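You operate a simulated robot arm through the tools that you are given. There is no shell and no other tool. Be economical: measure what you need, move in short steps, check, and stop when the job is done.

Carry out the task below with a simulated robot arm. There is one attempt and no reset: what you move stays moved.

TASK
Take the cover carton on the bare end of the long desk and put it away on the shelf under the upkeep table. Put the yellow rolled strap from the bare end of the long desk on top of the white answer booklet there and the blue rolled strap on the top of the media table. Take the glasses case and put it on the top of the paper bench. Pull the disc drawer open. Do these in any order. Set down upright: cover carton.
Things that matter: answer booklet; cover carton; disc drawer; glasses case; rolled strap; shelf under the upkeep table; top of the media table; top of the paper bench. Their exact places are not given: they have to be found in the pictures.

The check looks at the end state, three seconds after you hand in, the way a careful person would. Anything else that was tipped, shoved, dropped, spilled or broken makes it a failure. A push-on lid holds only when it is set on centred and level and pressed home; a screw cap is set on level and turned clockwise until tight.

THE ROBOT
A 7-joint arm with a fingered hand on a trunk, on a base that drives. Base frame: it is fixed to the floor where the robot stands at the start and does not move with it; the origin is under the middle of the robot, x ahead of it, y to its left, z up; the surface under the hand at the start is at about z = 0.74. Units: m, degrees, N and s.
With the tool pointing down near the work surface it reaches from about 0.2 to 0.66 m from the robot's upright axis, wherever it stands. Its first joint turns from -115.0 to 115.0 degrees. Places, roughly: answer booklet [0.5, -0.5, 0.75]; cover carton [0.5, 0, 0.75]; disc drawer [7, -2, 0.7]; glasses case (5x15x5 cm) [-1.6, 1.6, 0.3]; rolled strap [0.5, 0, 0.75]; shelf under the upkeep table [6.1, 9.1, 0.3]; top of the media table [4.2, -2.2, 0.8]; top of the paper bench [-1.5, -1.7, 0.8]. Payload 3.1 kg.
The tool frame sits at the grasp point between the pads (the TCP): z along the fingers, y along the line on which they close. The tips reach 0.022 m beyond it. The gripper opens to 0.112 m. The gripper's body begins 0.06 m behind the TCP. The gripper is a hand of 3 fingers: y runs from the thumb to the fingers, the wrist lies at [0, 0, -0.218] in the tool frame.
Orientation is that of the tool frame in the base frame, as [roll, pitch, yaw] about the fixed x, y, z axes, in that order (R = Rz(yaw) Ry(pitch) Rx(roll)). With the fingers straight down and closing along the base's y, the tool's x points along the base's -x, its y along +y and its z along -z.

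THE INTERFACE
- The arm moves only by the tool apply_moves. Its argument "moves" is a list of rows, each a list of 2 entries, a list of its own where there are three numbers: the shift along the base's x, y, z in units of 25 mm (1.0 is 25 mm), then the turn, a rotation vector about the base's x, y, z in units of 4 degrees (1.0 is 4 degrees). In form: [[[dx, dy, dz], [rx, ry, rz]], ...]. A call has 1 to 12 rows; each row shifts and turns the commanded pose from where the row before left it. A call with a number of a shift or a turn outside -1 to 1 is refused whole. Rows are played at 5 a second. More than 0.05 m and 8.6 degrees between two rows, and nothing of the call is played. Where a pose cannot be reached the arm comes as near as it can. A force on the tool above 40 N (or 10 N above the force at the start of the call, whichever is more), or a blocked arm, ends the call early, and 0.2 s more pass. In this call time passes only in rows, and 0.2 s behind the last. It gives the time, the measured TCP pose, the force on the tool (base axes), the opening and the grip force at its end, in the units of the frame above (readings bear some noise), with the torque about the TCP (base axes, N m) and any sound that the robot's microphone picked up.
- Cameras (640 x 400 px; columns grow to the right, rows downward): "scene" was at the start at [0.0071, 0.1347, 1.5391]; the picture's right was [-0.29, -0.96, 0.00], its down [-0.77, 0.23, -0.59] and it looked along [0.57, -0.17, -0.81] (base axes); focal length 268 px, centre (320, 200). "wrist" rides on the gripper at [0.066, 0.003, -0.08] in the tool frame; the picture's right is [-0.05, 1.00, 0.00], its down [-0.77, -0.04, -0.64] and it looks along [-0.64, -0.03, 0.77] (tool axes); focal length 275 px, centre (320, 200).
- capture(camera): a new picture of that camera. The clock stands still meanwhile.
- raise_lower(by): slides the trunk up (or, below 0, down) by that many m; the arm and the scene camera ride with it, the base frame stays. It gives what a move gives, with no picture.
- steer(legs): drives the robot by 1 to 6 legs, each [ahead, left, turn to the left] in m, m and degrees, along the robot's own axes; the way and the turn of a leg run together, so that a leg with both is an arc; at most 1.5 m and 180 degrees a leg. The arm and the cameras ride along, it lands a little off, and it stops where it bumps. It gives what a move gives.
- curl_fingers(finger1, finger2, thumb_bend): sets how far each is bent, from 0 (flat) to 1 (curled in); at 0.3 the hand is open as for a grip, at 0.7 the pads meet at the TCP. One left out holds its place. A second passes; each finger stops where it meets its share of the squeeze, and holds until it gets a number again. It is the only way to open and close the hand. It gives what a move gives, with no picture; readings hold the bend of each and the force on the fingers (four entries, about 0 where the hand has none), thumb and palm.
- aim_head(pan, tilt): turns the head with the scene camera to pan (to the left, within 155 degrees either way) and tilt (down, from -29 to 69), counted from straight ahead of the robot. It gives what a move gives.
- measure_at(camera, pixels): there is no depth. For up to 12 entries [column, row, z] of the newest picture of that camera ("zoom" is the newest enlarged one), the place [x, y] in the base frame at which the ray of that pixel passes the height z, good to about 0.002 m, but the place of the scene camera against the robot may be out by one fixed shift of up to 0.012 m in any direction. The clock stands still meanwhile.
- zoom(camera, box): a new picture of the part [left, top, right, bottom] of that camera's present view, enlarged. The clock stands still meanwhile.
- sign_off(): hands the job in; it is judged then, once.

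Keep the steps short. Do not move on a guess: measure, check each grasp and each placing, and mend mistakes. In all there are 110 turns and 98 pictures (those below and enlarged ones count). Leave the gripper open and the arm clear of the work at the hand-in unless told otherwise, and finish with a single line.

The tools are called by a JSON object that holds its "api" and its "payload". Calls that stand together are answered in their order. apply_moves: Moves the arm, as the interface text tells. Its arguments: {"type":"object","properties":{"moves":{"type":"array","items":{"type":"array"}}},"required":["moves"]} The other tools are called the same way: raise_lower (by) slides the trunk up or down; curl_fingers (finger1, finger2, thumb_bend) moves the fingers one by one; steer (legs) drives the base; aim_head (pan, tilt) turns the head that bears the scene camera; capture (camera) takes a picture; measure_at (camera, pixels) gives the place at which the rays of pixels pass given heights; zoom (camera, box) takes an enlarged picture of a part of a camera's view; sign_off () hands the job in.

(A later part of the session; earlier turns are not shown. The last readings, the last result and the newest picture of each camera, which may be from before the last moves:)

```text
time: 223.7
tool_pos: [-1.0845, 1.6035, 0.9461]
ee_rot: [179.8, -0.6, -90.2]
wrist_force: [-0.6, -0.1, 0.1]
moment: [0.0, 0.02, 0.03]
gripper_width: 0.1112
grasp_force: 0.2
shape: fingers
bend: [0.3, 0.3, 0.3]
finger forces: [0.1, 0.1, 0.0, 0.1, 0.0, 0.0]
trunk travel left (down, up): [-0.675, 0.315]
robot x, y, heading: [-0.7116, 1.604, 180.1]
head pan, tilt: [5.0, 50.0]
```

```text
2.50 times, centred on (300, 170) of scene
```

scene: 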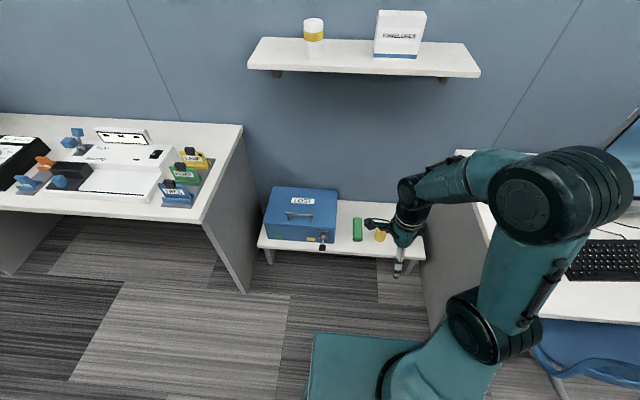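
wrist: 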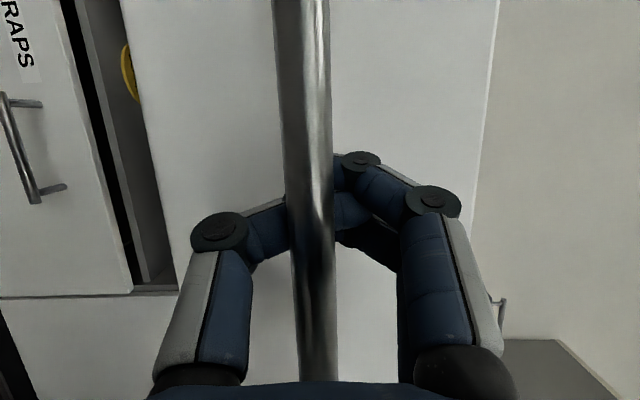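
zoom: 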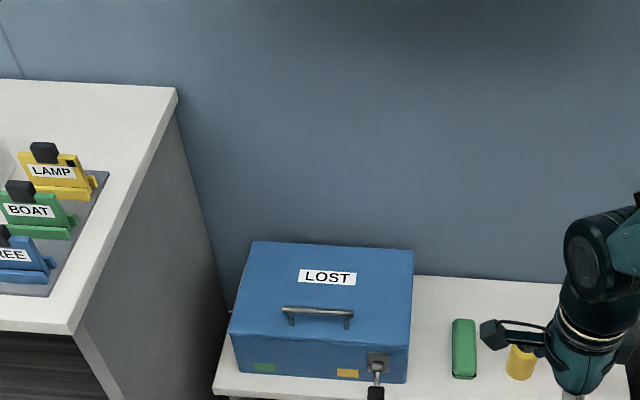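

I go closer (keeping the elbow off the desk at right), turn the hand so it closes along y, lower the trunk and look with the wrist camera.

{"api": "steer", "payload": {"legs": [[0.27, 0.13, 0]]}}

{"api": "apply_moves", "payload": {"moves": [[[0, 0, 0], [0, 0, 1]], [[0, 0, 0], [0, 0, 1]], [[0, 0, 0], [0, 0, 1]], [[0, 0, 0], [0, 0, 1]], [[0, 0, 0], [0, 0, 1]], [[0, 0, 0], [0, 0, 1]], [[0, 0, 0], [0, 0, 1]], [[0, 0, 0], [0, 0, 1]], [[0, 0, 0], [0, 0, 1]], [[0, 0, 0], [0, 0, 1]], [[0, 0, 0], [0, 0, 1]], [[0, 0, 0], [0, 0, 1]]]}}

{"api": "apply_moves", "payload": {"moves": [[[0, 0.5, 0], [0, 0, 1]], [[0, 0.5, 0], [0, 0, 1]], [[0, 0.5, 0], [0, 0, 1]], [[0, 0.5, 0], [0, 0, 1]], [[0, 0.5, 0], [0, 0, 1]], [[0, 0.5, 0], [0, 0, 1]], [[0, 0.5, 0], [0, 0, 1]], [[0, 0.5, 0], [0, 0, 1]], [[0, 0.5, 0], [0, 0, 1]], [[0, 0.5, 0], [0, 0, 1]], [[0, 0.5, 0], [0, 0, 0.5]]]}}

{"api": "raise_lower", "payload": {"by": -0.38}}

{"api": "capture", "payload": {"camera": "wrist"}}

{"api": "capture", "payload": {"camera": "scene"}}

```text
time: 225.7
tool_pos: [-1.3553, 1.4719, 0.947]
ee_rot: [179.8, -0.5, -90.2]
wrist_force: [0.2, -0.4, 0.4]
moment: [0.01, 0.0, -0.02]
gripper_width: 0.1112
grasp_force: 0.0
shape: fingers
bend: [0.3, 0.3, 0.3]
finger forces: [0.0, 0.0, 0.0, 0.1, 0.0, 0.0]
trunk travel left (down, up): [-0.675, 0.315]
robot x, y, heading: [-0.9818, 1.4758, 180.3]
head pan, tilt: [5.0, 50.0]
```

```text
time: 228.3
tool_pos: [-1.3552, 1.4728, 0.945]
ee_rot: [179.7, -0.6, -42.1]
wrist_force: [-1.3, 0.5, -0.3]
moment: [0.04, 0.03, 0.04]
gripper_width: 0.1114
grasp_force: 0.0
shape: fingers
bend: [0.3, 0.3, 0.3]
finger forces: [0.0, 0.0, 0.0, 0.0, 0.1, 0.1]
trunk travel left (down, up): [-0.675, 0.315]
robot x, y, heading: [-0.9848, 1.4739, 180.2]
head pan, tilt: [5.0, 50.0]
```

```text
time: 230.7
tool_pos: [-1.3556, 1.6108, 0.9462]
ee_rot: [179.9, -0.5, -0.1]
wrist_force: [0.3, 0.2, 0.0]
moment: [-0.01, -0.01, 0.02]
gripper_width: 0.1113
grasp_force: 0.0
shape: fingers
bend: [0.3, 0.3, 0.3]
finger forces: [0.0, 0.1, 0.0, 0.0, 0.1, 0.1]
trunk travel left (down, up): [-0.675, 0.315]
robot x, y, heading: [-0.985, 1.4741, 179.9]
head pan, tilt: [5.0, 50.0]
```

```text
time: 234.4
tool_pos: [-1.3541, 1.6093, 0.5663]
ee_rot: [179.8, -0.4, -0.1]
wrist_force: [0.0, 0.0, -0.4]
moment: [0.01, -0.02, 0.03]
gripper_width: 0.1112
grasp_force: 0.1
shape: fingers
bend: [0.3, 0.3, 0.3]
finger forces: [0.1, 0.1, 0.0, 0.1, 0.1, 0.0]
trunk travel left (down, up): [-0.295, 0.695]
robot x, y, heading: [-0.9831, 1.4749, 180.1]
head pan, tilt: [5.0, 50.0]
```

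```text
42 pictures are left
```

wrist: 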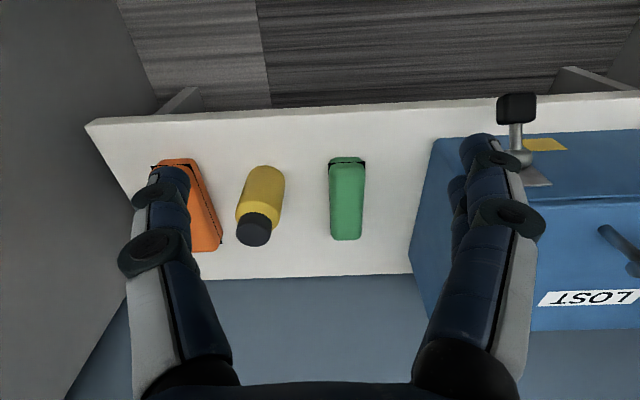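

```text
41 pictures are left
```

scene: 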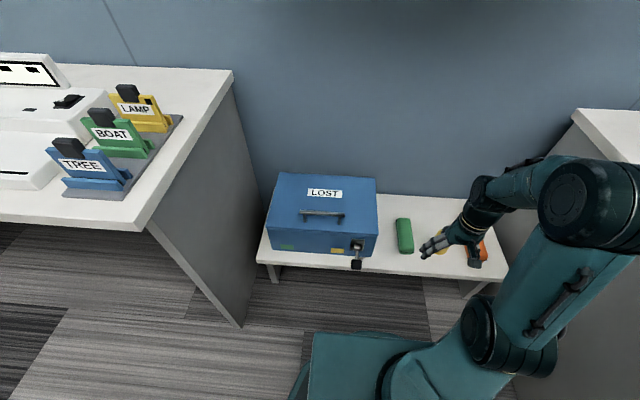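

{"api": "zoom", "payload": {"camera": "wrist", "box": [130, 130, 400, 270]}}

{"api": "measure_at", "payload": {"camera": "wrist", "pixels": [[347, 165, 0.33], [347, 238, 0.33], [331, 200, 0.33], [364, 200, 0.33], [332, 236, 0.3], [362, 158, 0.29], [183, 160, 0.29], [215, 250, 0.3], [265, 190, 0.3]]}}

```text
2.37 times, centred on (265, 200) of wrist
```

zoom: 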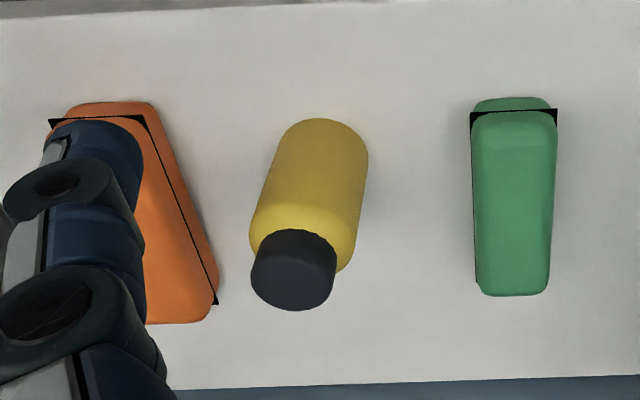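

```text
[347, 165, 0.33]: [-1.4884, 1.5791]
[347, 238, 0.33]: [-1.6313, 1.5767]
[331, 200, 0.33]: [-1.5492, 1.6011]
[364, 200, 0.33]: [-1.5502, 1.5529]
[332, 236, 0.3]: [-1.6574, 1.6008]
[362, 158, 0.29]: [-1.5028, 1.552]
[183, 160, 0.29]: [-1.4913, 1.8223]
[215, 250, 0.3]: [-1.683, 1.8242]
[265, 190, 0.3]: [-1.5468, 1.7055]
```

Green measures about 5×15 cm. I shift the hand aside to measure the orange one too.

{"api": "apply_moves", "payload": {"moves": [[[0.6, -1, 0.4], [0, 0, 0]], [[0.6, -1, 0.4], [0, 0, 0]], [[0.6, -1, 0.4], [0, 0, 0]], [[0, -1, 0], [0, 0, 0]], [[0, -1, 0], [0, 0, 0]]]}}

{"api": "zoom", "payload": {"camera": "wrist", "box": [40, 130, 340, 320]}}

```text
time: 235.6
tool_pos: [-1.3081, 1.4839, 0.5961]
ee_rot: [179.9, -0.5, -0.3]
wrist_force: [0.3, 0.3, -0.3]
moment: [0.03, 0.0, -0.01]
gripper_width: 0.1112
grasp_force: 0.0
shape: fingers
bend: [0.3, 0.3, 0.3]
finger forces: [0.1, 0.0, 0.1, 0.0, 0.0, 0.1]
trunk travel left (down, up): [-0.295, 0.695]
robot x, y, heading: [-0.9804, 1.4803, 180.1]
head pan, tilt: [5.0, 50.0]
```

```text
2.11 times, centred on (190, 225) of wrist
```

zoom: 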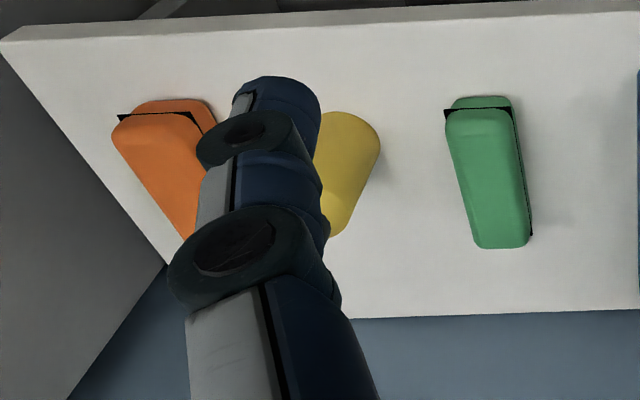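

{"api": "measure_at", "payload": {"camera": "zoom", "pixels": [[447, 128, 0.32], [512, 122, 0.32], [113, 136, 0.32], [200, 128, 0.32], [118, 114, 0.305], [215, 118, 0.305], [445, 108, 0.305], [513, 106, 0.305], [185, 240, 0.32]]}}

{"api": "zoom", "payload": {"camera": "scene", "box": [380, 190, 520, 290]}}

```text
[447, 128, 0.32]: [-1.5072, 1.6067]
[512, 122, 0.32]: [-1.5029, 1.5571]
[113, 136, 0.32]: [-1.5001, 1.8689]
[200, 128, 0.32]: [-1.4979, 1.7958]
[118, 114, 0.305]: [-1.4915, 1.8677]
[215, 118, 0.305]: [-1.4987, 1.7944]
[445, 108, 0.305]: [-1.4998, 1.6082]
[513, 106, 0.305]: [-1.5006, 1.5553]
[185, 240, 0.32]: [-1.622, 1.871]
```

```text
4.00 times, centred on (450, 240) of scene
```

zoom: 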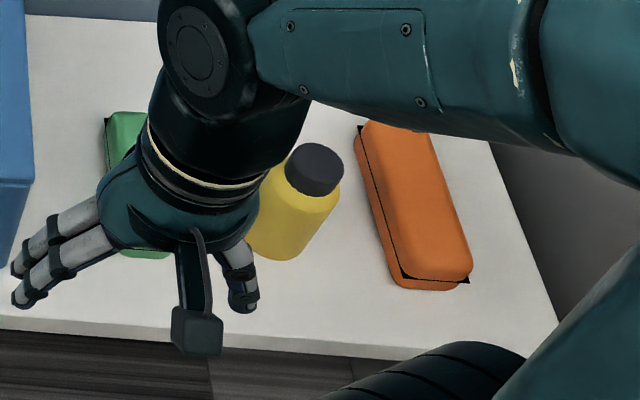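

Orange is ~7×20 cm (a pencil case), green is 5×15 cm: green is the glasses case, centre ≈(−1.563,1.58). Move above it.

{"api": "apply_moves", "payload": {"moves": [[[-0.2, 1, 0], [0, 0, 0]], [[-1, 1, 0], [0, 0, 0]], [[-1, 1, 0], [0, 0, 0]], [[-1, 0.9, 0], [0, 0, 0]], [[-1, 0, 0], [0, 0, 0]], [[-1, 0, 0], [0, 0, 0]], [[-1, 0, 0], [0, 0, 0]], [[-1, 0, 0], [0, 0, 0]], [[-1, 0, -1], [0, 0, 0]], [[-1, 0, -1], [0, 0, 0]], [[-1, 0, -1], [0, 0, 0]], [[0, 0, -1], [0, 0, 0]]]}}

{"api": "capture", "payload": {"camera": "wrist"}}

```text
time: 238.2
tool_pos: [-1.5661, 1.5821, 0.4963]
ee_rot: [179.7, -0.4, -0.3]
wrist_force: [0.1, 0.3, -0.4]
moment: [0.0, 0.01, -0.02]
gripper_width: 0.1112
grasp_force: 0.1
shape: fingers
bend: [0.3, 0.3, 0.3]
finger forces: [0.1, 0.0, 0.1, 0.1, 0.0, 0.0]
trunk travel left (down, up): [-0.295, 0.695]
robot x, y, heading: [-0.9849, 1.4752, 180.0]
head pan, tilt: [5.0, 50.0]
```

```text
37 pictures are left
```

wrist: 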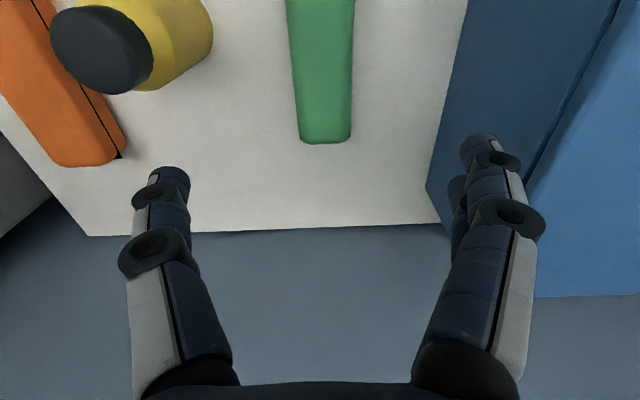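

{"api": "measure_at", "payload": {"camera": "wrist", "pixels": [[325, 138, 0.32], [300, 135, 0.31], [351, 135, 0.31], [290, 10, 0.32], [355, 10, 0.32], [426, 190, 0.28], [440, 120, 0.28], [467, 5, 0.28], [212, 40, 0.34]]}}

```text
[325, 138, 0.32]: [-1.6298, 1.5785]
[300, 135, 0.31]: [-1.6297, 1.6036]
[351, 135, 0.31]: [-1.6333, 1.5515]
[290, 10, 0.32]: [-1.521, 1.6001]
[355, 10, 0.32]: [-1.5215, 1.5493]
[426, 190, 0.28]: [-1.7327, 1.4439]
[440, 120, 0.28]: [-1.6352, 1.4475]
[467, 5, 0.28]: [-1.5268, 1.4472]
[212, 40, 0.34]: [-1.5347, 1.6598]
```

{"api": "apply_moves", "payload": {"moves": [[[0.3, -0.4, -0.8], [0, 0, 0]], [[0, 0, -1], [0, 0, 0]], [[0, 0, -1], [0, 0, 0]], [[0, 0, -1], [0, 0, 0]], [[0, 0, -1], [0, 0, 0]], [[0, 0, -1], [0, 0, 0]], [[0, 0, -0.8], [0, 0, 0]], [[0, 0, -0.3], [0, 0, 0]]]}}

{"api": "capture", "payload": {"camera": "wrist"}}

```text
time: 240.0
tool_pos: [-1.5587, 1.5728, 0.3234]
ee_rot: [179.8, -0.5, -0.2]
wrist_force: [0.5, 0.2, -0.1]
moment: [-0.02, -0.01, 0.03]
gripper_width: 0.1113
grasp_force: 0.0
shape: fingers
bend: [0.3, 0.3, 0.3]
finger forces: [0.0, 0.1, 0.0, 0.1, 0.0, 0.0]
trunk travel left (down, up): [-0.295, 0.695]
robot x, y, heading: [-0.9852, 1.473, 179.8]
head pan, tilt: [5.0, 50.0]
```

```text
36 pictures are left
```

wrist: 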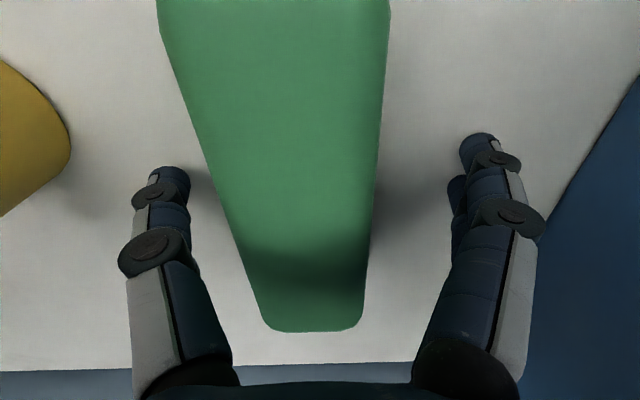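

{"api": "apply_moves", "payload": {"moves": [[[0, 0, -0.3], [0, 0, 0]]]}}

{"api": "curl_fingers", "payload": {"finger1": 0.7, "finger2": 0.7, "thumb_bend": 0.7}}

{"api": "apply_moves", "payload": {"moves": [[[0, 0, 0.5], [0, 0, 0]], [[0, 0, 1], [0, 0, 0]], [[0, 0, 1], [0, 0, 0]], [[0, 0, 1], [0, 0, 0]], [[0, 0, 1], [0, 0, 0]], [[0, 0, 1], [0, 0, 0]], [[0, 0, 1], [0, 0, 0]], [[0, 0, 1], [0, 0, 0]], [[1, 0, 1], [0, 0, 0]], [[1, 0, 1], [0, 0, 0]], [[1, 0, 1], [0, 0, 0]], [[1, 0, 1], [0, 0, 0]]]}}

{"api": "capture", "payload": {"camera": "wrist"}}

```text
time: 240.4
tool_pos: [-1.5579, 1.572, 0.3195]
ee_rot: [179.8, -0.2, -0.1]
wrist_force: [0.3, 1.9, 19.8]
moment: [-0.23, 0.0, 0.02]
gripper_width: 0.1133
grasp_force: 9.6
shape: fingers
bend: [0.3, 0.3, 0.29]
finger forces: [5.6, 6.2, 0.0, 0.0, 7.9, 0.1]
trunk travel left (down, up): [-0.295, 0.695]
robot x, y, heading: [-0.9844, 1.4775, 180.2]
head pan, tilt: [5.0, 50.0]
```

```text
time: 240.8
tool_pos: [-1.5639, 1.5707, 0.3252]
ee_rot: [179.8, 0.8, -0.2]
wrist_force: [-2.5, -2.6, 52.7]
moment: [-0.59, -0.08, -0.17]
gripper_width: 0.0449
grasp_force: 40.5
shape: fingers
bend: [0.62, 0.6, 0.64]
finger forces: [21.3, 25.4, 0.1, 0.0, 35.0, 0.0]
trunk travel left (down, up): [-0.295, 0.695]
robot x, y, heading: [-0.9826, 1.475, 180.0]
head pan, tilt: [5.0, 50.0]
stopped: the force on the tool passed its limit at 47 N (the readings are from after the stop); the commanded pose is now the measured one
```

```text
time: 243.4
tool_pos: [-1.4592, 1.5718, 0.6064]
ee_rot: [179.9, -0.3, -0.1]
wrist_force: [-0.2, -0.2, -1.5]
moment: [0.0, -0.01, 0.02]
gripper_width: 0.0444
grasp_force: 16.0
shape: fingers
bend: [0.6, 0.59, 0.62]
finger forces: [7.9, 8.4, 0.1, 0.0, 16.1, 0.1]
trunk travel left (down, up): [-0.295, 0.695]
robot x, y, heading: [-0.9856, 1.4751, 180.1]
head pan, tilt: [5.0, 50.0]
```

```text
35 pictures are left
```

wrist: 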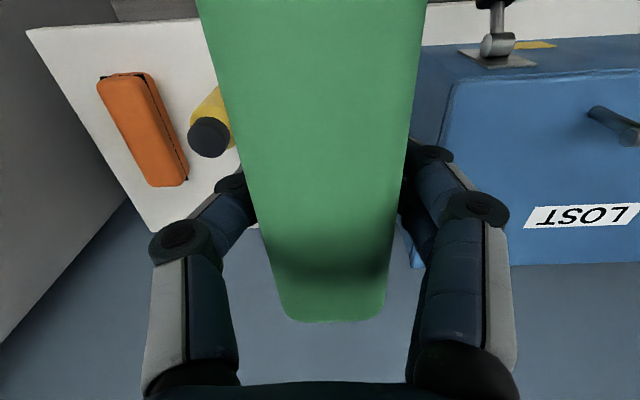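

Glasses case held securely; the neighbours are untouched. Back off, raise the trunk, strafe to the paper bench.

{"api": "steer", "payload": {"legs": [[-0.35, 0, 0]]}}

{"api": "raise_lower", "payload": {"by": 0.42}}

{"api": "steer", "payload": {"legs": [[0, 1.5, 0], [0, 1.4, 0]]}}

{"api": "aim_head", "payload": {"pan": 0, "tilt": 42}}

{"api": "capture", "payload": {"camera": "scene"}}

```text
time: 245.7
tool_pos: [-1.1113, 1.5715, 0.6059]
ee_rot: [179.9, -0.2, 0.0]
wrist_force: [0.1, -0.1, -1.0]
moment: [0.01, 0.0, -0.03]
gripper_width: 0.0444
grasp_force: 16.1
shape: fingers
bend: [0.6, 0.59, 0.62]
finger forces: [7.8, 8.3, 0.0, 0.0, 16.1, 0.0]
trunk travel left (down, up): [-0.295, 0.695]
robot x, y, heading: [-0.6347, 1.4793, -179.9]
head pan, tilt: [5.0, 50.0]
```

```text
refused: 0.42 is not a number from -0.4 to 0.4
```

```text
time: 259.8
tool_pos: [-1.1222, -1.3431, 0.6063]
ee_rot: [179.9, -0.1, -0.1]
wrist_force: [0.3, -0.4, -1.6]
moment: [0.0, 0.02, -0.03]
gripper_width: 0.0445
grasp_force: 16.5
shape: fingers
bend: [0.6, 0.59, 0.62]
finger forces: [7.8, 8.2, 0.0, 0.0, 16.1, 0.0]
trunk travel left (down, up): [-0.295, 0.695]
robot x, y, heading: [-0.6485, -1.4373, 180.1]
head pan, tilt: [5.0, 50.0]
```

```text
time: 260.5
tool_pos: [-1.1212, -1.3424, 0.6065]
ee_rot: [179.9, -0.2, -0.3]
wrist_force: [0.1, 0.3, -2.7]
moment: [0.01, 0.01, -0.01]
gripper_width: 0.0445
grasp_force: 16.0
shape: fingers
bend: [0.6, 0.59, 0.62]
finger forces: [7.7, 8.2, 0.0, 0.0, 16.0, 0.0]
trunk travel left (down, up): [-0.295, 0.695]
robot x, y, heading: [-0.651, -1.4398, 179.8]
head pan, tilt: [0.0, 42.0]
```

```text
34 pictures are left
```

scene: 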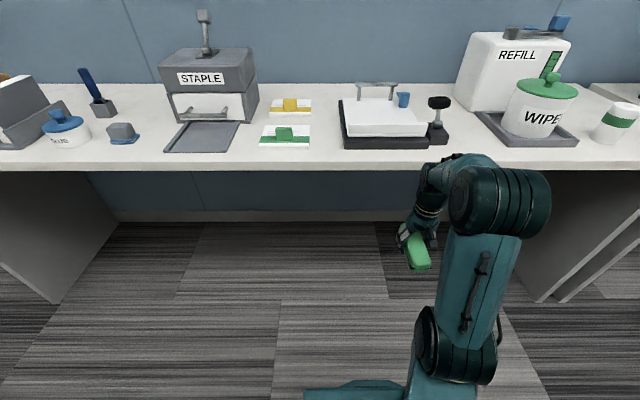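

{"api": "raise_lower", "payload": {"by": 0.4}}

{"api": "capture", "payload": {"camera": "scene"}}

```text
time: 264.3
tool_pos: [-1.1216, -1.3425, 1.0071]
ee_rot: [179.8, -0.1, -0.2]
wrist_force: [-0.9, 0.4, -2.3]
moment: [-0.03, 0.0, 0.02]
gripper_width: 0.0444
grasp_force: 16.3
shape: fingers
bend: [0.6, 0.59, 0.62]
finger forces: [7.8, 8.3, 0.0, 0.0, 16.1, 0.1]
trunk travel left (down, up): [-0.695, 0.295]
robot x, y, heading: [-0.6469, -1.4442, 179.9]
head pan, tilt: [0.0, 42.0]
```

```text
33 pictures are left
```

scene: 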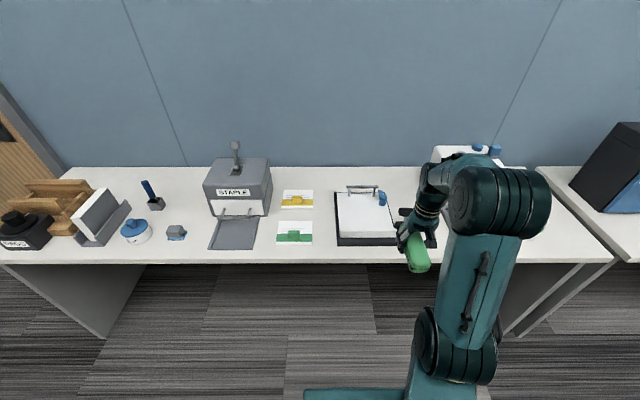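

{"api": "measure_at", "payload": {"camera": "scene", "pixels": [[312, 250, 0.75], [312, 262, 0.75], [312, 244, 0.75], [335, 244, 0.75], [187, 238, 0.75], [208, 249, 0.75], [312, 190, 0.75], [335, 190, 0.75], [164, 205, 0.75], [205, 212, 0.75], [259, 222, 0.75], [278, 222, 0.75]]}}

{"api": "aim_head", "payload": {"pan": -20, "tilt": 42}}

{"api": "zoom", "payload": {"camera": "scene", "box": [180, 130, 480, 300]}}

```text
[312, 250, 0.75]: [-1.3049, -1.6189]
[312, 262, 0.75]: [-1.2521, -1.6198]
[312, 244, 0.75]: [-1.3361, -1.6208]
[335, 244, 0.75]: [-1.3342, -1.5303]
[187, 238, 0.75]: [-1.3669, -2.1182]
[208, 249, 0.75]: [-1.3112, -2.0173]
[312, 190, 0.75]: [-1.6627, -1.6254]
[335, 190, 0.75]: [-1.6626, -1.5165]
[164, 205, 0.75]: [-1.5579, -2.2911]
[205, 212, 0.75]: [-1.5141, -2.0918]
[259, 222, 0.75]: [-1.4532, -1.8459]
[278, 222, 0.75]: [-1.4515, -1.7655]
```

```text
time: 265.1
tool_pos: [-1.1219, -1.3426, 1.0055]
ee_rot: [179.7, -0.2, -0.2]
wrist_force: [0.0, -0.1, -1.1]
moment: [0.02, -0.02, -0.01]
gripper_width: 0.0443
grasp_force: 15.9
shape: fingers
bend: [0.6, 0.59, 0.62]
finger forces: [7.8, 8.2, 0.1, 0.0, 16.0, 0.0]
trunk travel left (down, up): [-0.695, 0.295]
robot x, y, heading: [-0.6465, -1.4419, 179.9]
head pan, tilt: [-20.0, 42.0]
```

```text
2.13 times, centred on (330, 215) of scene
```

zoom: 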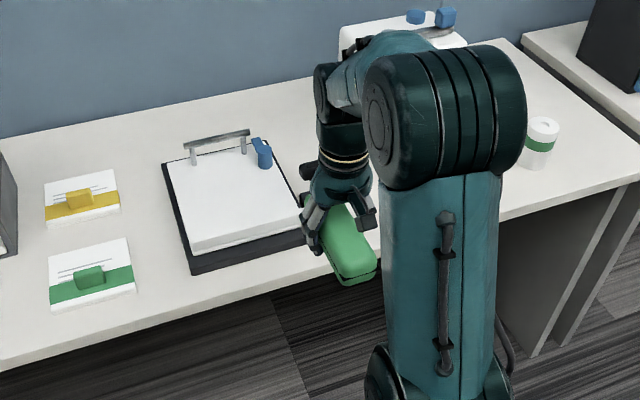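

The gaps here are narrow; the bench end beyond the small cup (near y≈−0.7) looks free. Strafe there and look with the wrist camera.

{"api": "steer", "payload": {"legs": [[0, -0.68, 0]]}}

{"api": "aim_head", "payload": {"pan": 0, "tilt": 50}}

{"api": "capture", "payload": {"camera": "scene"}}

{"api": "capture", "payload": {"camera": "wrist"}}

```text
time: 268.9
tool_pos: [-1.1175, -0.6531, 1.0065]
ee_rot: [179.8, -0.1, -0.6]
wrist_force: [0.3, 0.3, -2.2]
moment: [-0.01, -0.06, 0.01]
gripper_width: 0.0445
grasp_force: 15.6
shape: fingers
bend: [0.6, 0.59, 0.62]
finger forces: [7.7, 8.3, 0.0, 0.0, 16.0, 0.1]
trunk travel left (down, up): [-0.695, 0.295]
robot x, y, heading: [-0.6434, -0.7566, 179.5]
head pan, tilt: [-20.0, 42.0]
```

```text
time: 269.7
tool_pos: [-1.1182, -0.6538, 1.0069]
ee_rot: [179.7, -0.3, -0.6]
wrist_force: [-0.4, -0.2, -2.3]
moment: [0.0, 0.0, 0.0]
gripper_width: 0.0445
grasp_force: 16.3
shape: fingers
bend: [0.6, 0.59, 0.62]
finger forces: [7.9, 8.3, 0.1, 0.0, 16.2, 0.0]
trunk travel left (down, up): [-0.695, 0.295]
robot x, y, heading: [-0.6424, -0.7541, 179.5]
head pan, tilt: [0.0, 50.0]
```

```text
31 pictures are left
```

scene: 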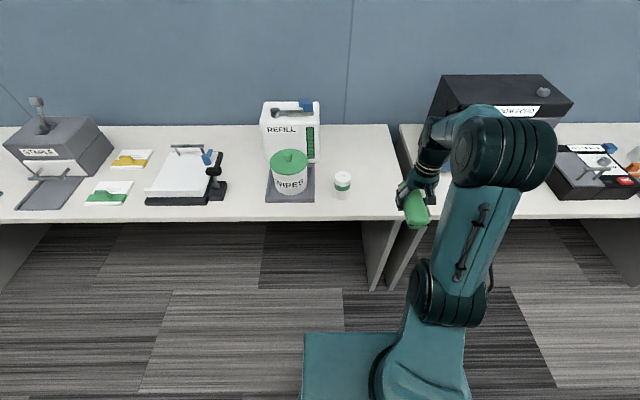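

```text
30 pictures are left
```

wrist: 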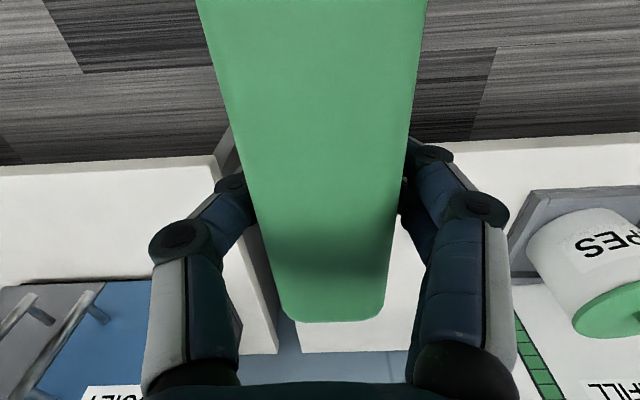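

{"api": "measure_at", "payload": {"camera": "scene", "pixels": [[352, 190, 0.75], [401, 190, 0.75], [404, 218, 0.75], [352, 218, 0.75], [389, 125, 0.75], [226, 195, 0.75], [267, 195, 0.75], [375, 190, 0.75], [343, 197, 0.75]]}}

```text
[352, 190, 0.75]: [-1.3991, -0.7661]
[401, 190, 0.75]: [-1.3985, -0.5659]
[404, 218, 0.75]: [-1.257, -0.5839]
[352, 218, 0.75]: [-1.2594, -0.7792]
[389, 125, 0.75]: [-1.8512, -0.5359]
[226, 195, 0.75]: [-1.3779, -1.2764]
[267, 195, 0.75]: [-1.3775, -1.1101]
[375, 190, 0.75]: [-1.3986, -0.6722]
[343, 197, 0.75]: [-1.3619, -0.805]
```

Free area is y −0.77…−0.57. I check the elbow position relative to the black box before driving in.

{"api": "measure_at", "payload": {"camera": "scene", "pixels": [[505, 170, 1.25], [555, 150, 1.25], [505, 170, 1.1], [440, 130, 1.1], [440, 120, 1.0], [575, 100, 1.05], [450, 75, 1.05], [443, 150, 0.75]]}}

```text
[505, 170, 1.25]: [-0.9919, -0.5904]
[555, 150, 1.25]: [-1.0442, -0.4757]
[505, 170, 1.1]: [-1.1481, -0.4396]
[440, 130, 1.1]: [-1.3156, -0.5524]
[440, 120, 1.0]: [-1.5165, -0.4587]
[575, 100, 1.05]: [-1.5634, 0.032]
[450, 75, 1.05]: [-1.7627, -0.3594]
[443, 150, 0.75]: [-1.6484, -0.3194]
```

Elbow stays clear. Drive ahead 0.28 and descend.

{"api": "steer", "payload": {"legs": [[0.28, 0.01, 0]]}}

{"api": "apply_moves", "payload": {"moves": [[[0, 0, -1], [0, 0, 0]], [[0, 0, -1], [0, 0, 0]], [[0, 0, -1], [0, 0, 0]], [[0, 0, -1], [0, 0, 0]], [[0, 0, -1], [0, 0, 0]]]}}

{"api": "capture", "payload": {"camera": "scene"}}

{"api": "capture", "payload": {"camera": "wrist"}}

```text
time: 271.7
tool_pos: [-1.3963, -0.6587, 1.0069]
ee_rot: [179.7, -0.2, -0.9]
wrist_force: [-0.6, 0.0, -0.4]
moment: [0.01, -0.02, -0.01]
gripper_width: 0.0444
grasp_force: 16.3
shape: fingers
bend: [0.6, 0.59, 0.62]
finger forces: [7.8, 8.3, 0.0, 0.1, 16.2, 0.0]
trunk travel left (down, up): [-0.695, 0.295]
robot x, y, heading: [-0.9254, -0.763, 179.8]
head pan, tilt: [0.0, 50.0]
```

```text
time: 272.9
tool_pos: [-1.3968, -0.6577, 0.8834]
ee_rot: [179.8, -0.2, -0.9]
wrist_force: [0.5, -0.5, -0.7]
moment: [0.01, -0.01, 0.03]
gripper_width: 0.0446
grasp_force: 16.2
shape: fingers
bend: [0.6, 0.59, 0.62]
finger forces: [7.8, 8.3, 0.0, 0.1, 16.1, 0.0]
trunk travel left (down, up): [-0.695, 0.295]
robot x, y, heading: [-0.9198, -0.7636, 179.4]
head pan, tilt: [0.0, 50.0]
```

```text
29 pictures are left
```

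scene: 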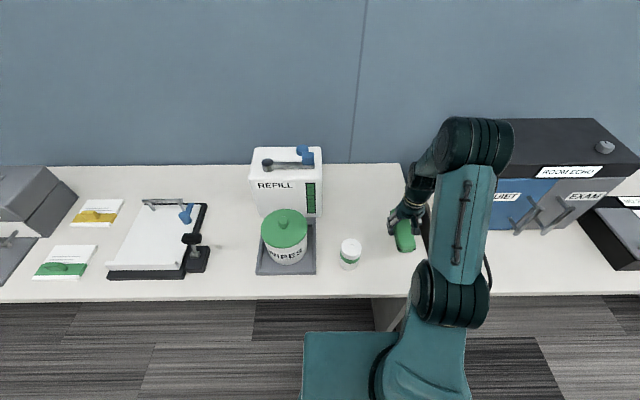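

```text
28 pictures are left
```

wrist: 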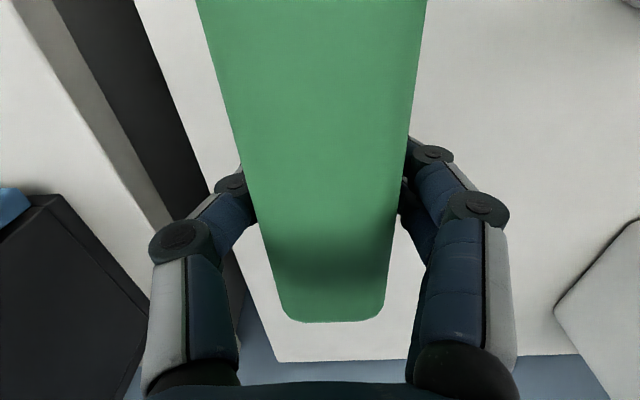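

{"api": "measure_at", "payload": {"camera": "wrist", "pixels": [[135, 5, 0.8], [278, 358, 0.8], [190, 140, 0.8], [135, 5, 0.75], [278, 358, 0.75], [190, 140, 0.75]]}}

{"api": "measure_at", "payload": {"camera": "scene", "pixels": [[361, 262, 0.8], [338, 262, 0.8], [350, 268, 0.8], [370, 299, 0.8], [402, 165, 0.8]]}}

```text
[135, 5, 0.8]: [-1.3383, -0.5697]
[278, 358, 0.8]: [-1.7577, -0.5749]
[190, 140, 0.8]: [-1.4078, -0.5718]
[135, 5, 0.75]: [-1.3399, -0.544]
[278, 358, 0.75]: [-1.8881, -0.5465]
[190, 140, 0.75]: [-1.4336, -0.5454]
```

```text
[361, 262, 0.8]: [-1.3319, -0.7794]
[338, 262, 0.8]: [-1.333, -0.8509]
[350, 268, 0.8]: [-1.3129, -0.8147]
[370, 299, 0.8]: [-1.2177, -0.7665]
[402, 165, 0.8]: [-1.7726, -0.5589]
```

{"api": "apply_moves", "payload": {"moves": [[[-1, -0.7, -0.5], [0, 0, 0]], [[0, 0, -0.5], [0, 0, 0]], [[0, 0, -0.3], [0, 0, 0]], [[0, 0, -0.2], [0, 0, 0]], [[0, 0, -0.2], [0, 0, 0]], [[0, 0, -0.2], [0, 0, 0]]]}}

{"api": "apply_moves", "payload": {"moves": [[[0, 0, -0.15], [0, 0, 0]], [[0, 0, -0.15], [0, 0, 0]]]}}

```text
time: 274.3
tool_pos: [-1.4207, -0.6771, 0.8329]
ee_rot: [179.8, -0.2, -0.9]
wrist_force: [0.9, -0.7, -1.8]
moment: [-0.03, 0.03, 0.0]
gripper_width: 0.0443
grasp_force: 16.1
shape: fingers
bend: [0.6, 0.59, 0.62]
finger forces: [7.8, 8.2, 0.0, 0.0, 16.1, 0.0]
trunk travel left (down, up): [-0.695, 0.295]
robot x, y, heading: [-0.9201, -0.7606, 179.3]
head pan, tilt: [0.0, 50.0]
```

```text
time: 274.9
tool_pos: [-1.4203, -0.6753, 0.8259]
ee_rot: [179.8, -0.2, -0.9]
wrist_force: [-0.6, 0.6, 0.5]
moment: [-0.03, 0.06, -0.03]
gripper_width: 0.0445
grasp_force: 17.5
shape: fingers
bend: [0.6, 0.59, 0.62]
finger forces: [7.8, 9.8, 0.0, 0.0, 17.4, 0.0]
trunk travel left (down, up): [-0.695, 0.295]
robot x, y, heading: [-0.9214, -0.7617, 179.1]
head pan, tilt: [0.0, 50.0]
```

Contact begins. Raise 3 mm, open, and lift.

{"api": "apply_moves", "payload": {"moves": [[[0, 0, 0.12], [0, 0, 0]]]}}

{"api": "curl_fingers", "payload": {"finger1": 0.3, "finger2": 0.3, "thumb_bend": 0.3}}

{"api": "apply_moves", "payload": {"moves": [[[0, 0, 1], [0, 0, 0]], [[0, 0, 1], [0, 0, 0]], [[0, 0, 1], [0, 0, 0]], [[0, 0, 1], [0, 0, 0]], [[0, 0, 1], [0, 0, 0]], [[1, 0, 1], [0, 0, 0]], [[1, 0, 1], [0, 0, 0]], [[1, 0, 0], [0, 0, 0]], [[1, 0, 0], [0, 0, 0]]]}}

{"api": "capture", "payload": {"camera": "wrist"}}

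```text
time: 275.3
tool_pos: [-1.4217, -0.6771, 0.8293]
ee_rot: [179.7, -0.1, -0.9]
wrist_force: [-0.8, 0.0, -1.9]
moment: [-0.02, 0.01, -0.04]
gripper_width: 0.0445
grasp_force: 16.1
shape: fingers
bend: [0.6, 0.59, 0.62]
finger forces: [7.9, 8.4, 0.0, 0.0, 16.0, 0.0]
trunk travel left (down, up): [-0.695, 0.295]
robot x, y, heading: [-0.922, -0.7638, 179.3]
head pan, tilt: [0.0, 50.0]
```

```text
time: 276.3
tool_pos: [-1.4211, -0.6756, 0.8292]
ee_rot: [179.8, -0.1, -0.9]
wrist_force: [0.1, -0.4, -0.1]
moment: [0.02, 0.02, 0.0]
gripper_width: 0.1108
grasp_force: 0.0
shape: fingers
bend: [0.3, 0.3, 0.3]
finger forces: [0.0, 0.1, 0.0, 0.0, 0.0, 0.0]
trunk travel left (down, up): [-0.695, 0.295]
robot x, y, heading: [-0.9202, -0.7613, 179.4]
head pan, tilt: [0.0, 50.0]
```

```text
time: 278.3
tool_pos: [-1.3188, -0.6758, 1.0051]
ee_rot: [179.8, -0.1, -1.0]
wrist_force: [0.0, -0.4, 0.2]
moment: [0.01, -0.01, -0.06]
gripper_width: 0.1112
grasp_force: 0.2
shape: fingers
bend: [0.3, 0.3, 0.3]
finger forces: [0.0, 0.0, 0.1, 0.1, 0.1, 0.0]
trunk travel left (down, up): [-0.695, 0.295]
robot x, y, heading: [-0.9237, -0.7631, 179.3]
head pan, tilt: [0.0, 50.0]
```

```text
27 pictures are left
```

wrist: 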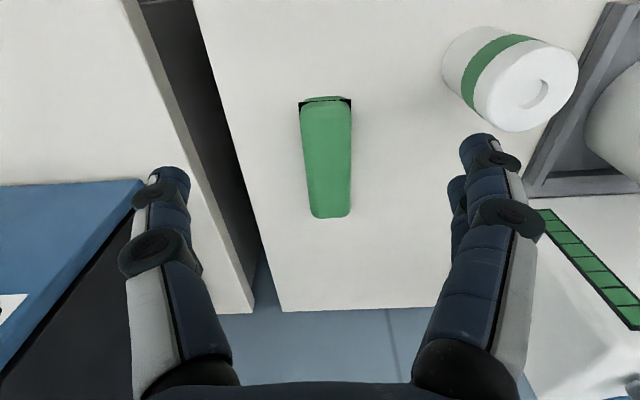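

Glasses case stands well on the paper bench. Now back off, turn round and return to the carton.

{"api": "steer", "payload": {"legs": [[-0.3, 0, 0], [0, 0, -179.5], [0, 0.72, 0], [0.52, 0, 0]]}}

{"api": "capture", "payload": {"camera": "wrist"}}

```text
time: 293.8
tool_pos: [0.2983, -0.1482, 1.0046]
ee_rot: [179.9, -0.3, 178.6]
wrist_force: [-0.3, 0.3, -0.4]
moment: [0.02, 0.01, 0.0]
gripper_width: 0.1111
grasp_force: 0.2
shape: fingers
bend: [0.3, 0.3, 0.3]
finger forces: [0.0, 0.0, 0.0, 0.0, 0.1, 0.0]
trunk travel left (down, up): [-0.695, 0.295]
robot x, y, heading: [-0.1011, -0.0588, -1.2]
head pan, tilt: [0.0, 50.0]
```

```text
26 pictures are left
```

wrist: 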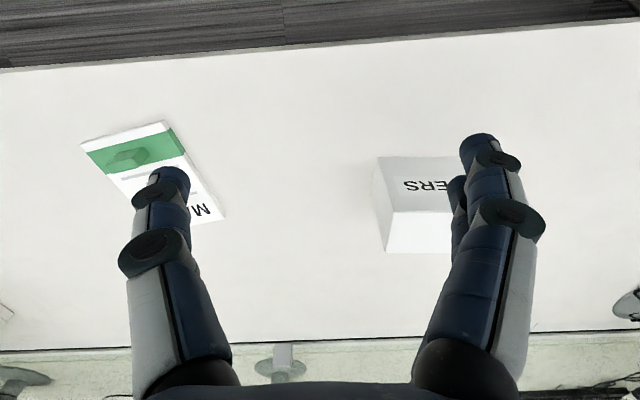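

{"api": "apply_moves", "payload": {"moves": [[[0, 1, 0], [0, 0, 0]], [[0, 1, 0], [0, 0, 0]], [[0, 1, 0], [0, 0, 0]], [[0, 1, 0], [0, 0, 0]], [[0, 1, 0], [0, 0, 0]], [[0, 1, 0], [0, 0, 0]], [[0.6, 0, 0.4], [0, 0, 0]], [[0.6, 0, 0.4], [0, 0, 0]]]}}

{"api": "capture", "payload": {"camera": "wrist"}}

```text
time: 295.6
tool_pos: [0.3292, 0.002, 1.0246]
ee_rot: [179.8, -0.1, 178.7]
wrist_force: [0.1, 0.4, 0.1]
moment: [-0.01, -0.01, -0.01]
gripper_width: 0.1113
grasp_force: 0.0
shape: fingers
bend: [0.3, 0.3, 0.3]
finger forces: [0.0, 0.0, 0.0, 0.1, 0.0, 0.0]
trunk travel left (down, up): [-0.695, 0.295]
robot x, y, heading: [-0.0999, -0.0602, -1.3]
head pan, tilt: [0.0, 50.0]
```

```text
25 pictures are left
```

wrist: 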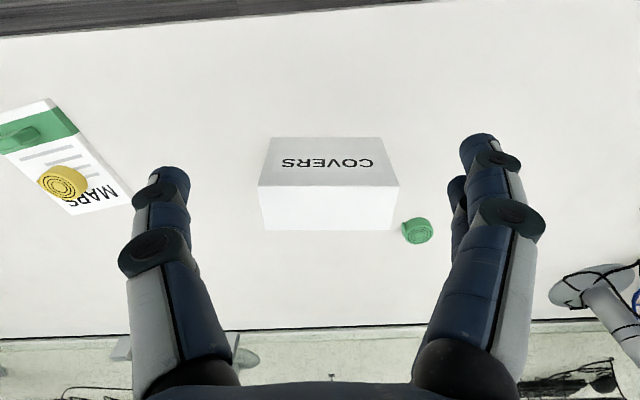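

{"api": "measure_at", "payload": {"camera": "wrist", "pixels": [[270, 137, 0.74], [381, 137, 0.74], [258, 185, 0.83], [399, 187, 0.83], [258, 185, 0.86], [399, 187, 0.86], [266, 230, 0.86], [393, 229, 0.86], [266, 230, 0.84], [393, 229, 0.84], [258, 185, 0.84], [399, 187, 0.84]]}}

```text
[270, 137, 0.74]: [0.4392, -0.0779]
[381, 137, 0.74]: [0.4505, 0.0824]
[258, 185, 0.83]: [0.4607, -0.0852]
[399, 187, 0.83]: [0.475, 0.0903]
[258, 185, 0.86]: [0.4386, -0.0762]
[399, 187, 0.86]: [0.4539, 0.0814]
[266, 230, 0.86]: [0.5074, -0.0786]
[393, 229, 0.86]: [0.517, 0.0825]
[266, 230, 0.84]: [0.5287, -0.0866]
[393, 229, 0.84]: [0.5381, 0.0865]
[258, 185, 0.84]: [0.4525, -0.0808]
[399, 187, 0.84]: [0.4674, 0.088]
```

Carton: 16×6.6×12 cm, top z≈0.86, centre (0.479,0.002), turned about −4.3°. Rotate the hand −93° and move above it.

{"api": "apply_moves", "payload": {"moves": [[[0.5, 0, 0], [0, 0, -1]], [[0.5, 0, 0], [0, 0, -1]], [[0.5, 0, 0], [0, 0, -1]], [[0.5, 0, 0], [0, 0, -1]], [[0.5, 0, 0], [0, 0, -1]], [[0.5, 0, 0], [0, 0, -1]], [[0.5, 0, 0], [0, 0, -1]], [[0.5, 0, 0], [0, 0, -1]], [[0.5, 0, 0], [0, 0, -1]], [[0.5, 0, 0], [0, 0, -1]], [[0.5, 0, 0], [0, 0, -1]], [[0.5, 0, 0], [0, 0, -1]]]}}

{"api": "apply_moves", "payload": {"moves": [[[0, 0, 0], [0, 0, -1]], [[0, 0, 0], [0, 0, -1]], [[0, 0, 0], [0, 0, -1]], [[0, 0, 0], [0, 0, -1]], [[0, 0, 0], [0, 0, -1]], [[0, 0, 0], [0, 0, -1]], [[0, 0, 0], [0, 0, -1]], [[0, 0, 0], [0, 0, -1]], [[0, 0, -1], [0, 0, -1]], [[0, 0, -1], [0, 0, -1]], [[0, 0, -1], [0, 0, -1]], [[0, 0, -1], [0, 0, -0.25]]]}}

{"api": "capture", "payload": {"camera": "wrist"}}

```text
time: 298.2
tool_pos: [0.4771, 0.0009, 1.0238]
ee_rot: [179.9, -0.2, 130.7]
wrist_force: [0.0, -0.5, -0.8]
moment: [0.01, 0.0, 0.0]
gripper_width: 0.1113
grasp_force: 0.0
shape: fingers
bend: [0.3, 0.3, 0.3]
finger forces: [0.0, 0.1, 0.0, 0.0, 0.0, 0.0]
trunk travel left (down, up): [-0.695, 0.295]
robot x, y, heading: [-0.0982, -0.0575, -1.0]
head pan, tilt: [0.0, 50.0]
```

```text
time: 300.8
tool_pos: [0.4776, 0.0024, 0.9241]
ee_rot: [179.8, -0.1, 85.6]
wrist_force: [-0.1, 1.3, 0.0]
moment: [-0.01, 0.02, -0.02]
gripper_width: 0.1114
grasp_force: 0.0
shape: fingers
bend: [0.3, 0.3, 0.3]
finger forces: [0.0, 0.0, 0.0, 0.1, 0.0, 0.0]
trunk travel left (down, up): [-0.695, 0.295]
robot x, y, heading: [-0.0963, -0.0605, -1.3]
head pan, tilt: [0.0, 50.0]
```

```text
24 pictures are left
```

wrist: 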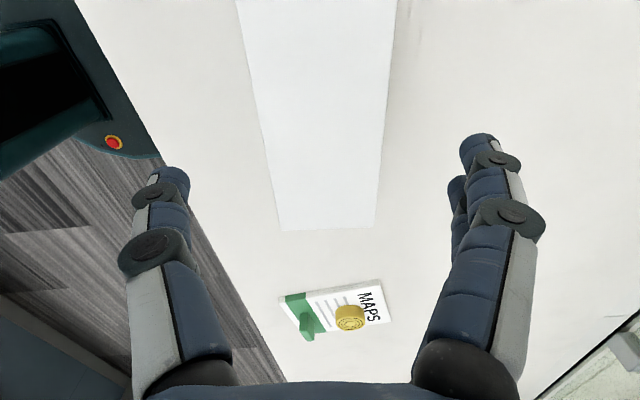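

Straddled symmetrically. Descend to z≈0.817 and close.

{"api": "apply_moves", "payload": {"moves": [[[0, 0, -1], [0, 0, 0]], [[0, 0, -1], [0, 0, 0]], [[0, 0, -1], [0, 0, 0]], [[0, 0, -1], [0, 0, 0]], [[0, 0, -0.3], [0, 0, 0]]]}}

{"api": "curl_fingers", "payload": {"finger1": 0.7, "finger2": 0.7, "thumb_bend": 0.7}}

{"api": "apply_moves", "payload": {"moves": [[[0, 0, 0.5], [0, 0, 0]], [[0, 0, 1], [0, 0, 0]], [[0, 0, 1], [0, 0, 0]], [[0, 0, 1], [0, 0, 0]], [[0, 0, 1], [0, 0, 0]], [[-1, 0, 1], [0, 0, 0]], [[-1, 0, 1], [0, 0, 0]], [[-1, 0, 1], [0, 0, 0]], [[-1, 0, 0], [0, 0, 0]], [[-1, 0, 0], [0, 0, 0]], [[-1, 0, 0], [0, 0, 0]]]}}

{"api": "capture", "payload": {"camera": "wrist"}}

```text
time: 302.0
tool_pos: [0.4771, 0.0019, 0.8194]
ee_rot: [179.4, -0.3, 85.7]
wrist_force: [2.4, 0.3, 25.8]
moment: [-0.05, -0.11, -0.02]
gripper_width: 0.1159
grasp_force: 12.5
shape: fingers
bend: [0.3, 0.3, 0.3]
finger forces: [6.9, 7.3, 0.0, 0.1, 9.9, 0.0]
trunk travel left (down, up): [-0.695, 0.295]
robot x, y, heading: [-0.1006, -0.0577, -1.4]
head pan, tilt: [0.0, 50.0]
```

```text
time: 302.6
tool_pos: [0.4788, 0.0014, 0.821]
ee_rot: [179.2, -0.2, 85.6]
wrist_force: [-2.9, -1.0, 22.4]
moment: [0.01, 0.34, 0.0]
gripper_width: 0.0656
grasp_force: 48.0
shape: fingers
bend: [0.66, 0.66, 0.62]
finger forces: [22.9, 23.4, 0.0, 0.1, 49.8, 0.0]
trunk travel left (down, up): [-0.695, 0.295]
robot x, y, heading: [-0.0991, -0.0594, -1.0]
head pan, tilt: [0.0, 50.0]
stopped: the force on the tool passed its limit at 42 N (the readings are from after the stop); the commanded pose is now the measured one
```

```text
time: 305.0
tool_pos: [0.3292, 0.002, 1.0049]
ee_rot: [179.4, -0.1, 85.8]
wrist_force: [0.2, 0.0, -3.0]
moment: [0.0, 0.01, 0.0]
gripper_width: 0.0653
grasp_force: 37.8
shape: fingers
bend: [0.65, 0.65, 0.62]
finger forces: [19.2, 19.3, 0.0, 0.0, 38.0, 0.1]
trunk travel left (down, up): [-0.695, 0.295]
robot x, y, heading: [-0.1001, -0.0617, -1.2]
head pan, tilt: [0.0, 50.0]
```

```text
23 pictures are left
```

wrist: 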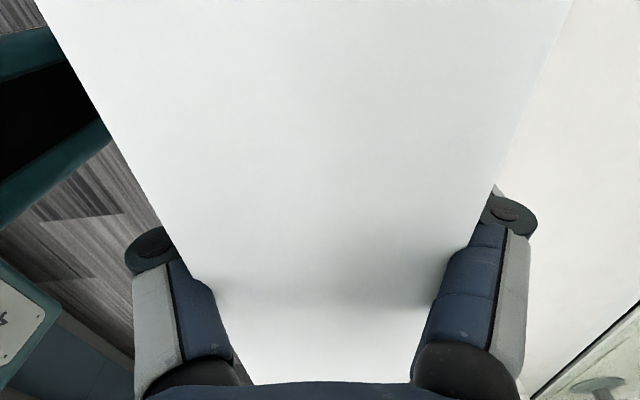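

Lifted. I check the hold from the head camera, and that the straps and booklet stayed put.

{"api": "capture", "payload": {"camera": "scene"}}

```text
22 pictures are left
```

scene: 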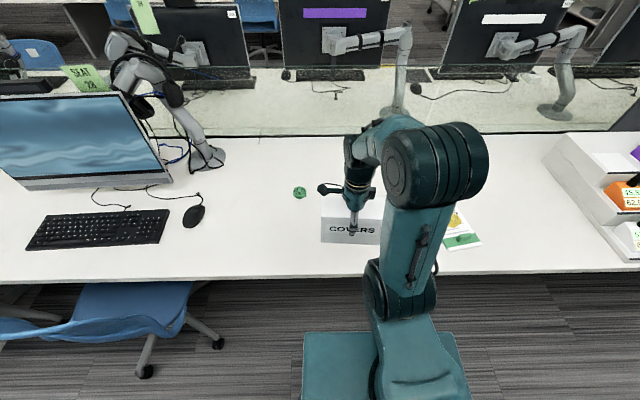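

Carton held upright. Drive with it: back off, down the aisle, round the desk end to x≈2.6 and face +y.

{"api": "steer", "payload": {"legs": [[-0.3, 0, 0], [0, 0, -89], [1.5, 0, 0], [1.5, 0, 0], [0.25, 0, 0], [0, 0, 90]]}}

{"api": "steer", "payload": {"legs": [[1.5, 0, 0], [1.45, 0, 0], [0, 0, 90]]}}

{"api": "aim_head", "payload": {"pan": -15, "tilt": 22}}

{"api": "capture", "payload": {"camera": "scene"}}

```text
time: 330.2
tool_pos: [-0.0486, -3.2368, 1.0047]
ee_rot: [179.6, -0.1, 85.7]
wrist_force: [-0.7, -0.4, -2.3]
moment: [-0.01, 0.0, -0.01]
gripper_width: 0.0644
grasp_force: 34.6
shape: fingers
bend: [0.64, 0.64, 0.62]
finger forces: [17.5, 17.7, 0.1, 0.0, 33.3, 0.1]
trunk travel left (down, up): [-0.695, 0.295]
robot x, y, heading: [-0.4817, -3.2985, -1.2]
head pan, tilt: [0.0, 50.0]
```

```text
time: 348.1
tool_pos: [2.4202, -2.8979, 1.005]
ee_rot: [179.5, -0.1, 174.7]
wrist_force: [0.2, 0.3, -2.8]
moment: [0.01, 0.01, 0.0]
gripper_width: 0.0636
grasp_force: 32.6
shape: fingers
bend: [0.64, 0.64, 0.62]
finger forces: [16.7, 16.9, 0.0, 0.0, 31.2, 0.0]
trunk travel left (down, up): [-0.695, 0.295]
robot x, y, heading: [2.4734, -3.3311, 87.8]
head pan, tilt: [0.0, 50.0]
```

```text
time: 349.1
tool_pos: [2.4211, -2.8999, 1.0035]
ee_rot: [179.6, -0.1, 174.6]
wrist_force: [0.2, -0.7, -1.8]
moment: [-0.02, 0.0, -0.03]
gripper_width: 0.0638
grasp_force: 32.0
shape: fingers
bend: [0.64, 0.64, 0.62]
finger forces: [16.8, 16.9, 0.0, 0.0, 31.2, 0.0]
trunk travel left (down, up): [-0.695, 0.295]
robot x, y, heading: [2.4729, -3.33, 87.7]
head pan, tilt: [-15.0, 22.0]
```

```text
21 pictures are left
```

scene: 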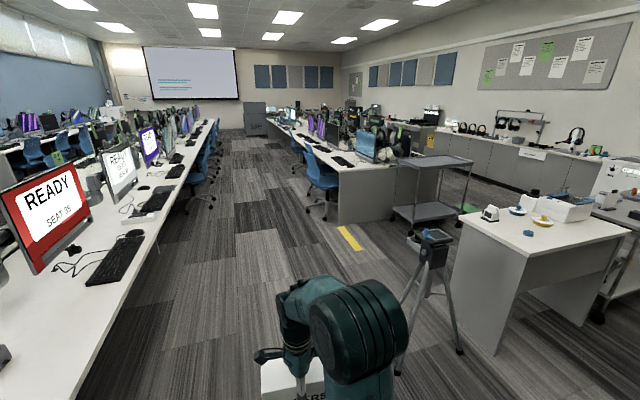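

{"api": "measure_at", "payload": {"camera": "scene", "pixels": [[398, 372, 0], [460, 350, 0], [339, 222, 0], [308, 210, 0], [395, 222, 0], [415, 238, 0], [456, 230, 0], [472, 210, 0], [580, 322, 0], [186, 212, 0], [500, 350, 0], [345, 130, 0.74]]}}

{"api": "zoom", "payload": {"camera": "scene", "box": [240, 80, 560, 280]}}

```text
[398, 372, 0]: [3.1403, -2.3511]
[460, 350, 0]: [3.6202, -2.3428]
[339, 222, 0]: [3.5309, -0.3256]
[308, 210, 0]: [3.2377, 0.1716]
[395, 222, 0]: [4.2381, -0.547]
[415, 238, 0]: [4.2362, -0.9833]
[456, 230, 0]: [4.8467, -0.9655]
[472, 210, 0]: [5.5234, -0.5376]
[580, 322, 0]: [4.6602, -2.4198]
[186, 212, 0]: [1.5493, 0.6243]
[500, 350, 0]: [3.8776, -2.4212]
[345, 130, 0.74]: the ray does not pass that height
```

```text
2.00 times, centred on (400, 180) of scene
```

zoom: 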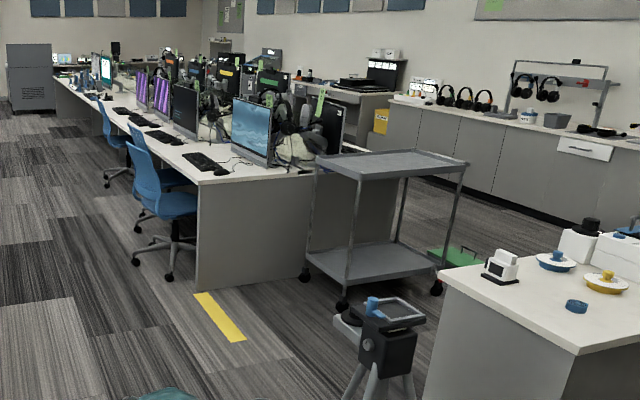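

The left aisle (x≈2.05–3.1) is clear; the right side has a cart and a bin. Take the left aisle at x≈2.58.

{"api": "steer", "payload": {"legs": [[0, -0.11, 2.2], [1.5, 0, 0], [1.5, 0, 0], [1.5, 0, 0], [1.5, 0, 0]]}}

{"api": "aim_head", "payload": {"pan": -15, "tilt": 18}}

{"api": "capture", "payload": {"camera": "scene"}}

```text
time: 378.5
tool_pos: [2.3948, 3.1149, 1.0037]
ee_rot: [179.6, -0.3, 178.7]
wrist_force: [0.4, 0.7, -3.1]
moment: [-0.01, 0.02, -0.01]
gripper_width: 0.0639
grasp_force: 31.4
shape: fingers
bend: [0.64, 0.64, 0.62]
finger forces: [16.5, 16.7, 0.0, 0.0, 30.3, 0.0]
trunk travel left (down, up): [-0.695, 0.295]
robot x, y, heading: [2.4792, 2.6896, 92.0]
head pan, tilt: [-15.0, 22.0]
```

```text
time: 379.1
tool_pos: [2.3931, 3.1168, 1.0043]
ee_rot: [179.5, -0.1, 178.7]
wrist_force: [-0.9, -0.6, -3.3]
moment: [0.04, -0.01, 0.02]
gripper_width: 0.0637
grasp_force: 32.0
shape: fingers
bend: [0.64, 0.64, 0.62]
finger forces: [16.3, 16.6, 0.1, 0.0, 30.3, 0.0]
trunk travel left (down, up): [-0.695, 0.295]
robot x, y, heading: [2.477, 2.6858, 91.9]
head pan, tilt: [-15.0, 18.0]
```

```text
19 pictures are left
```

scene: 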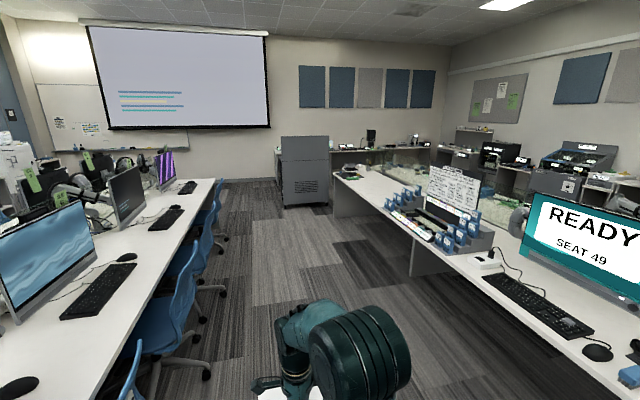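

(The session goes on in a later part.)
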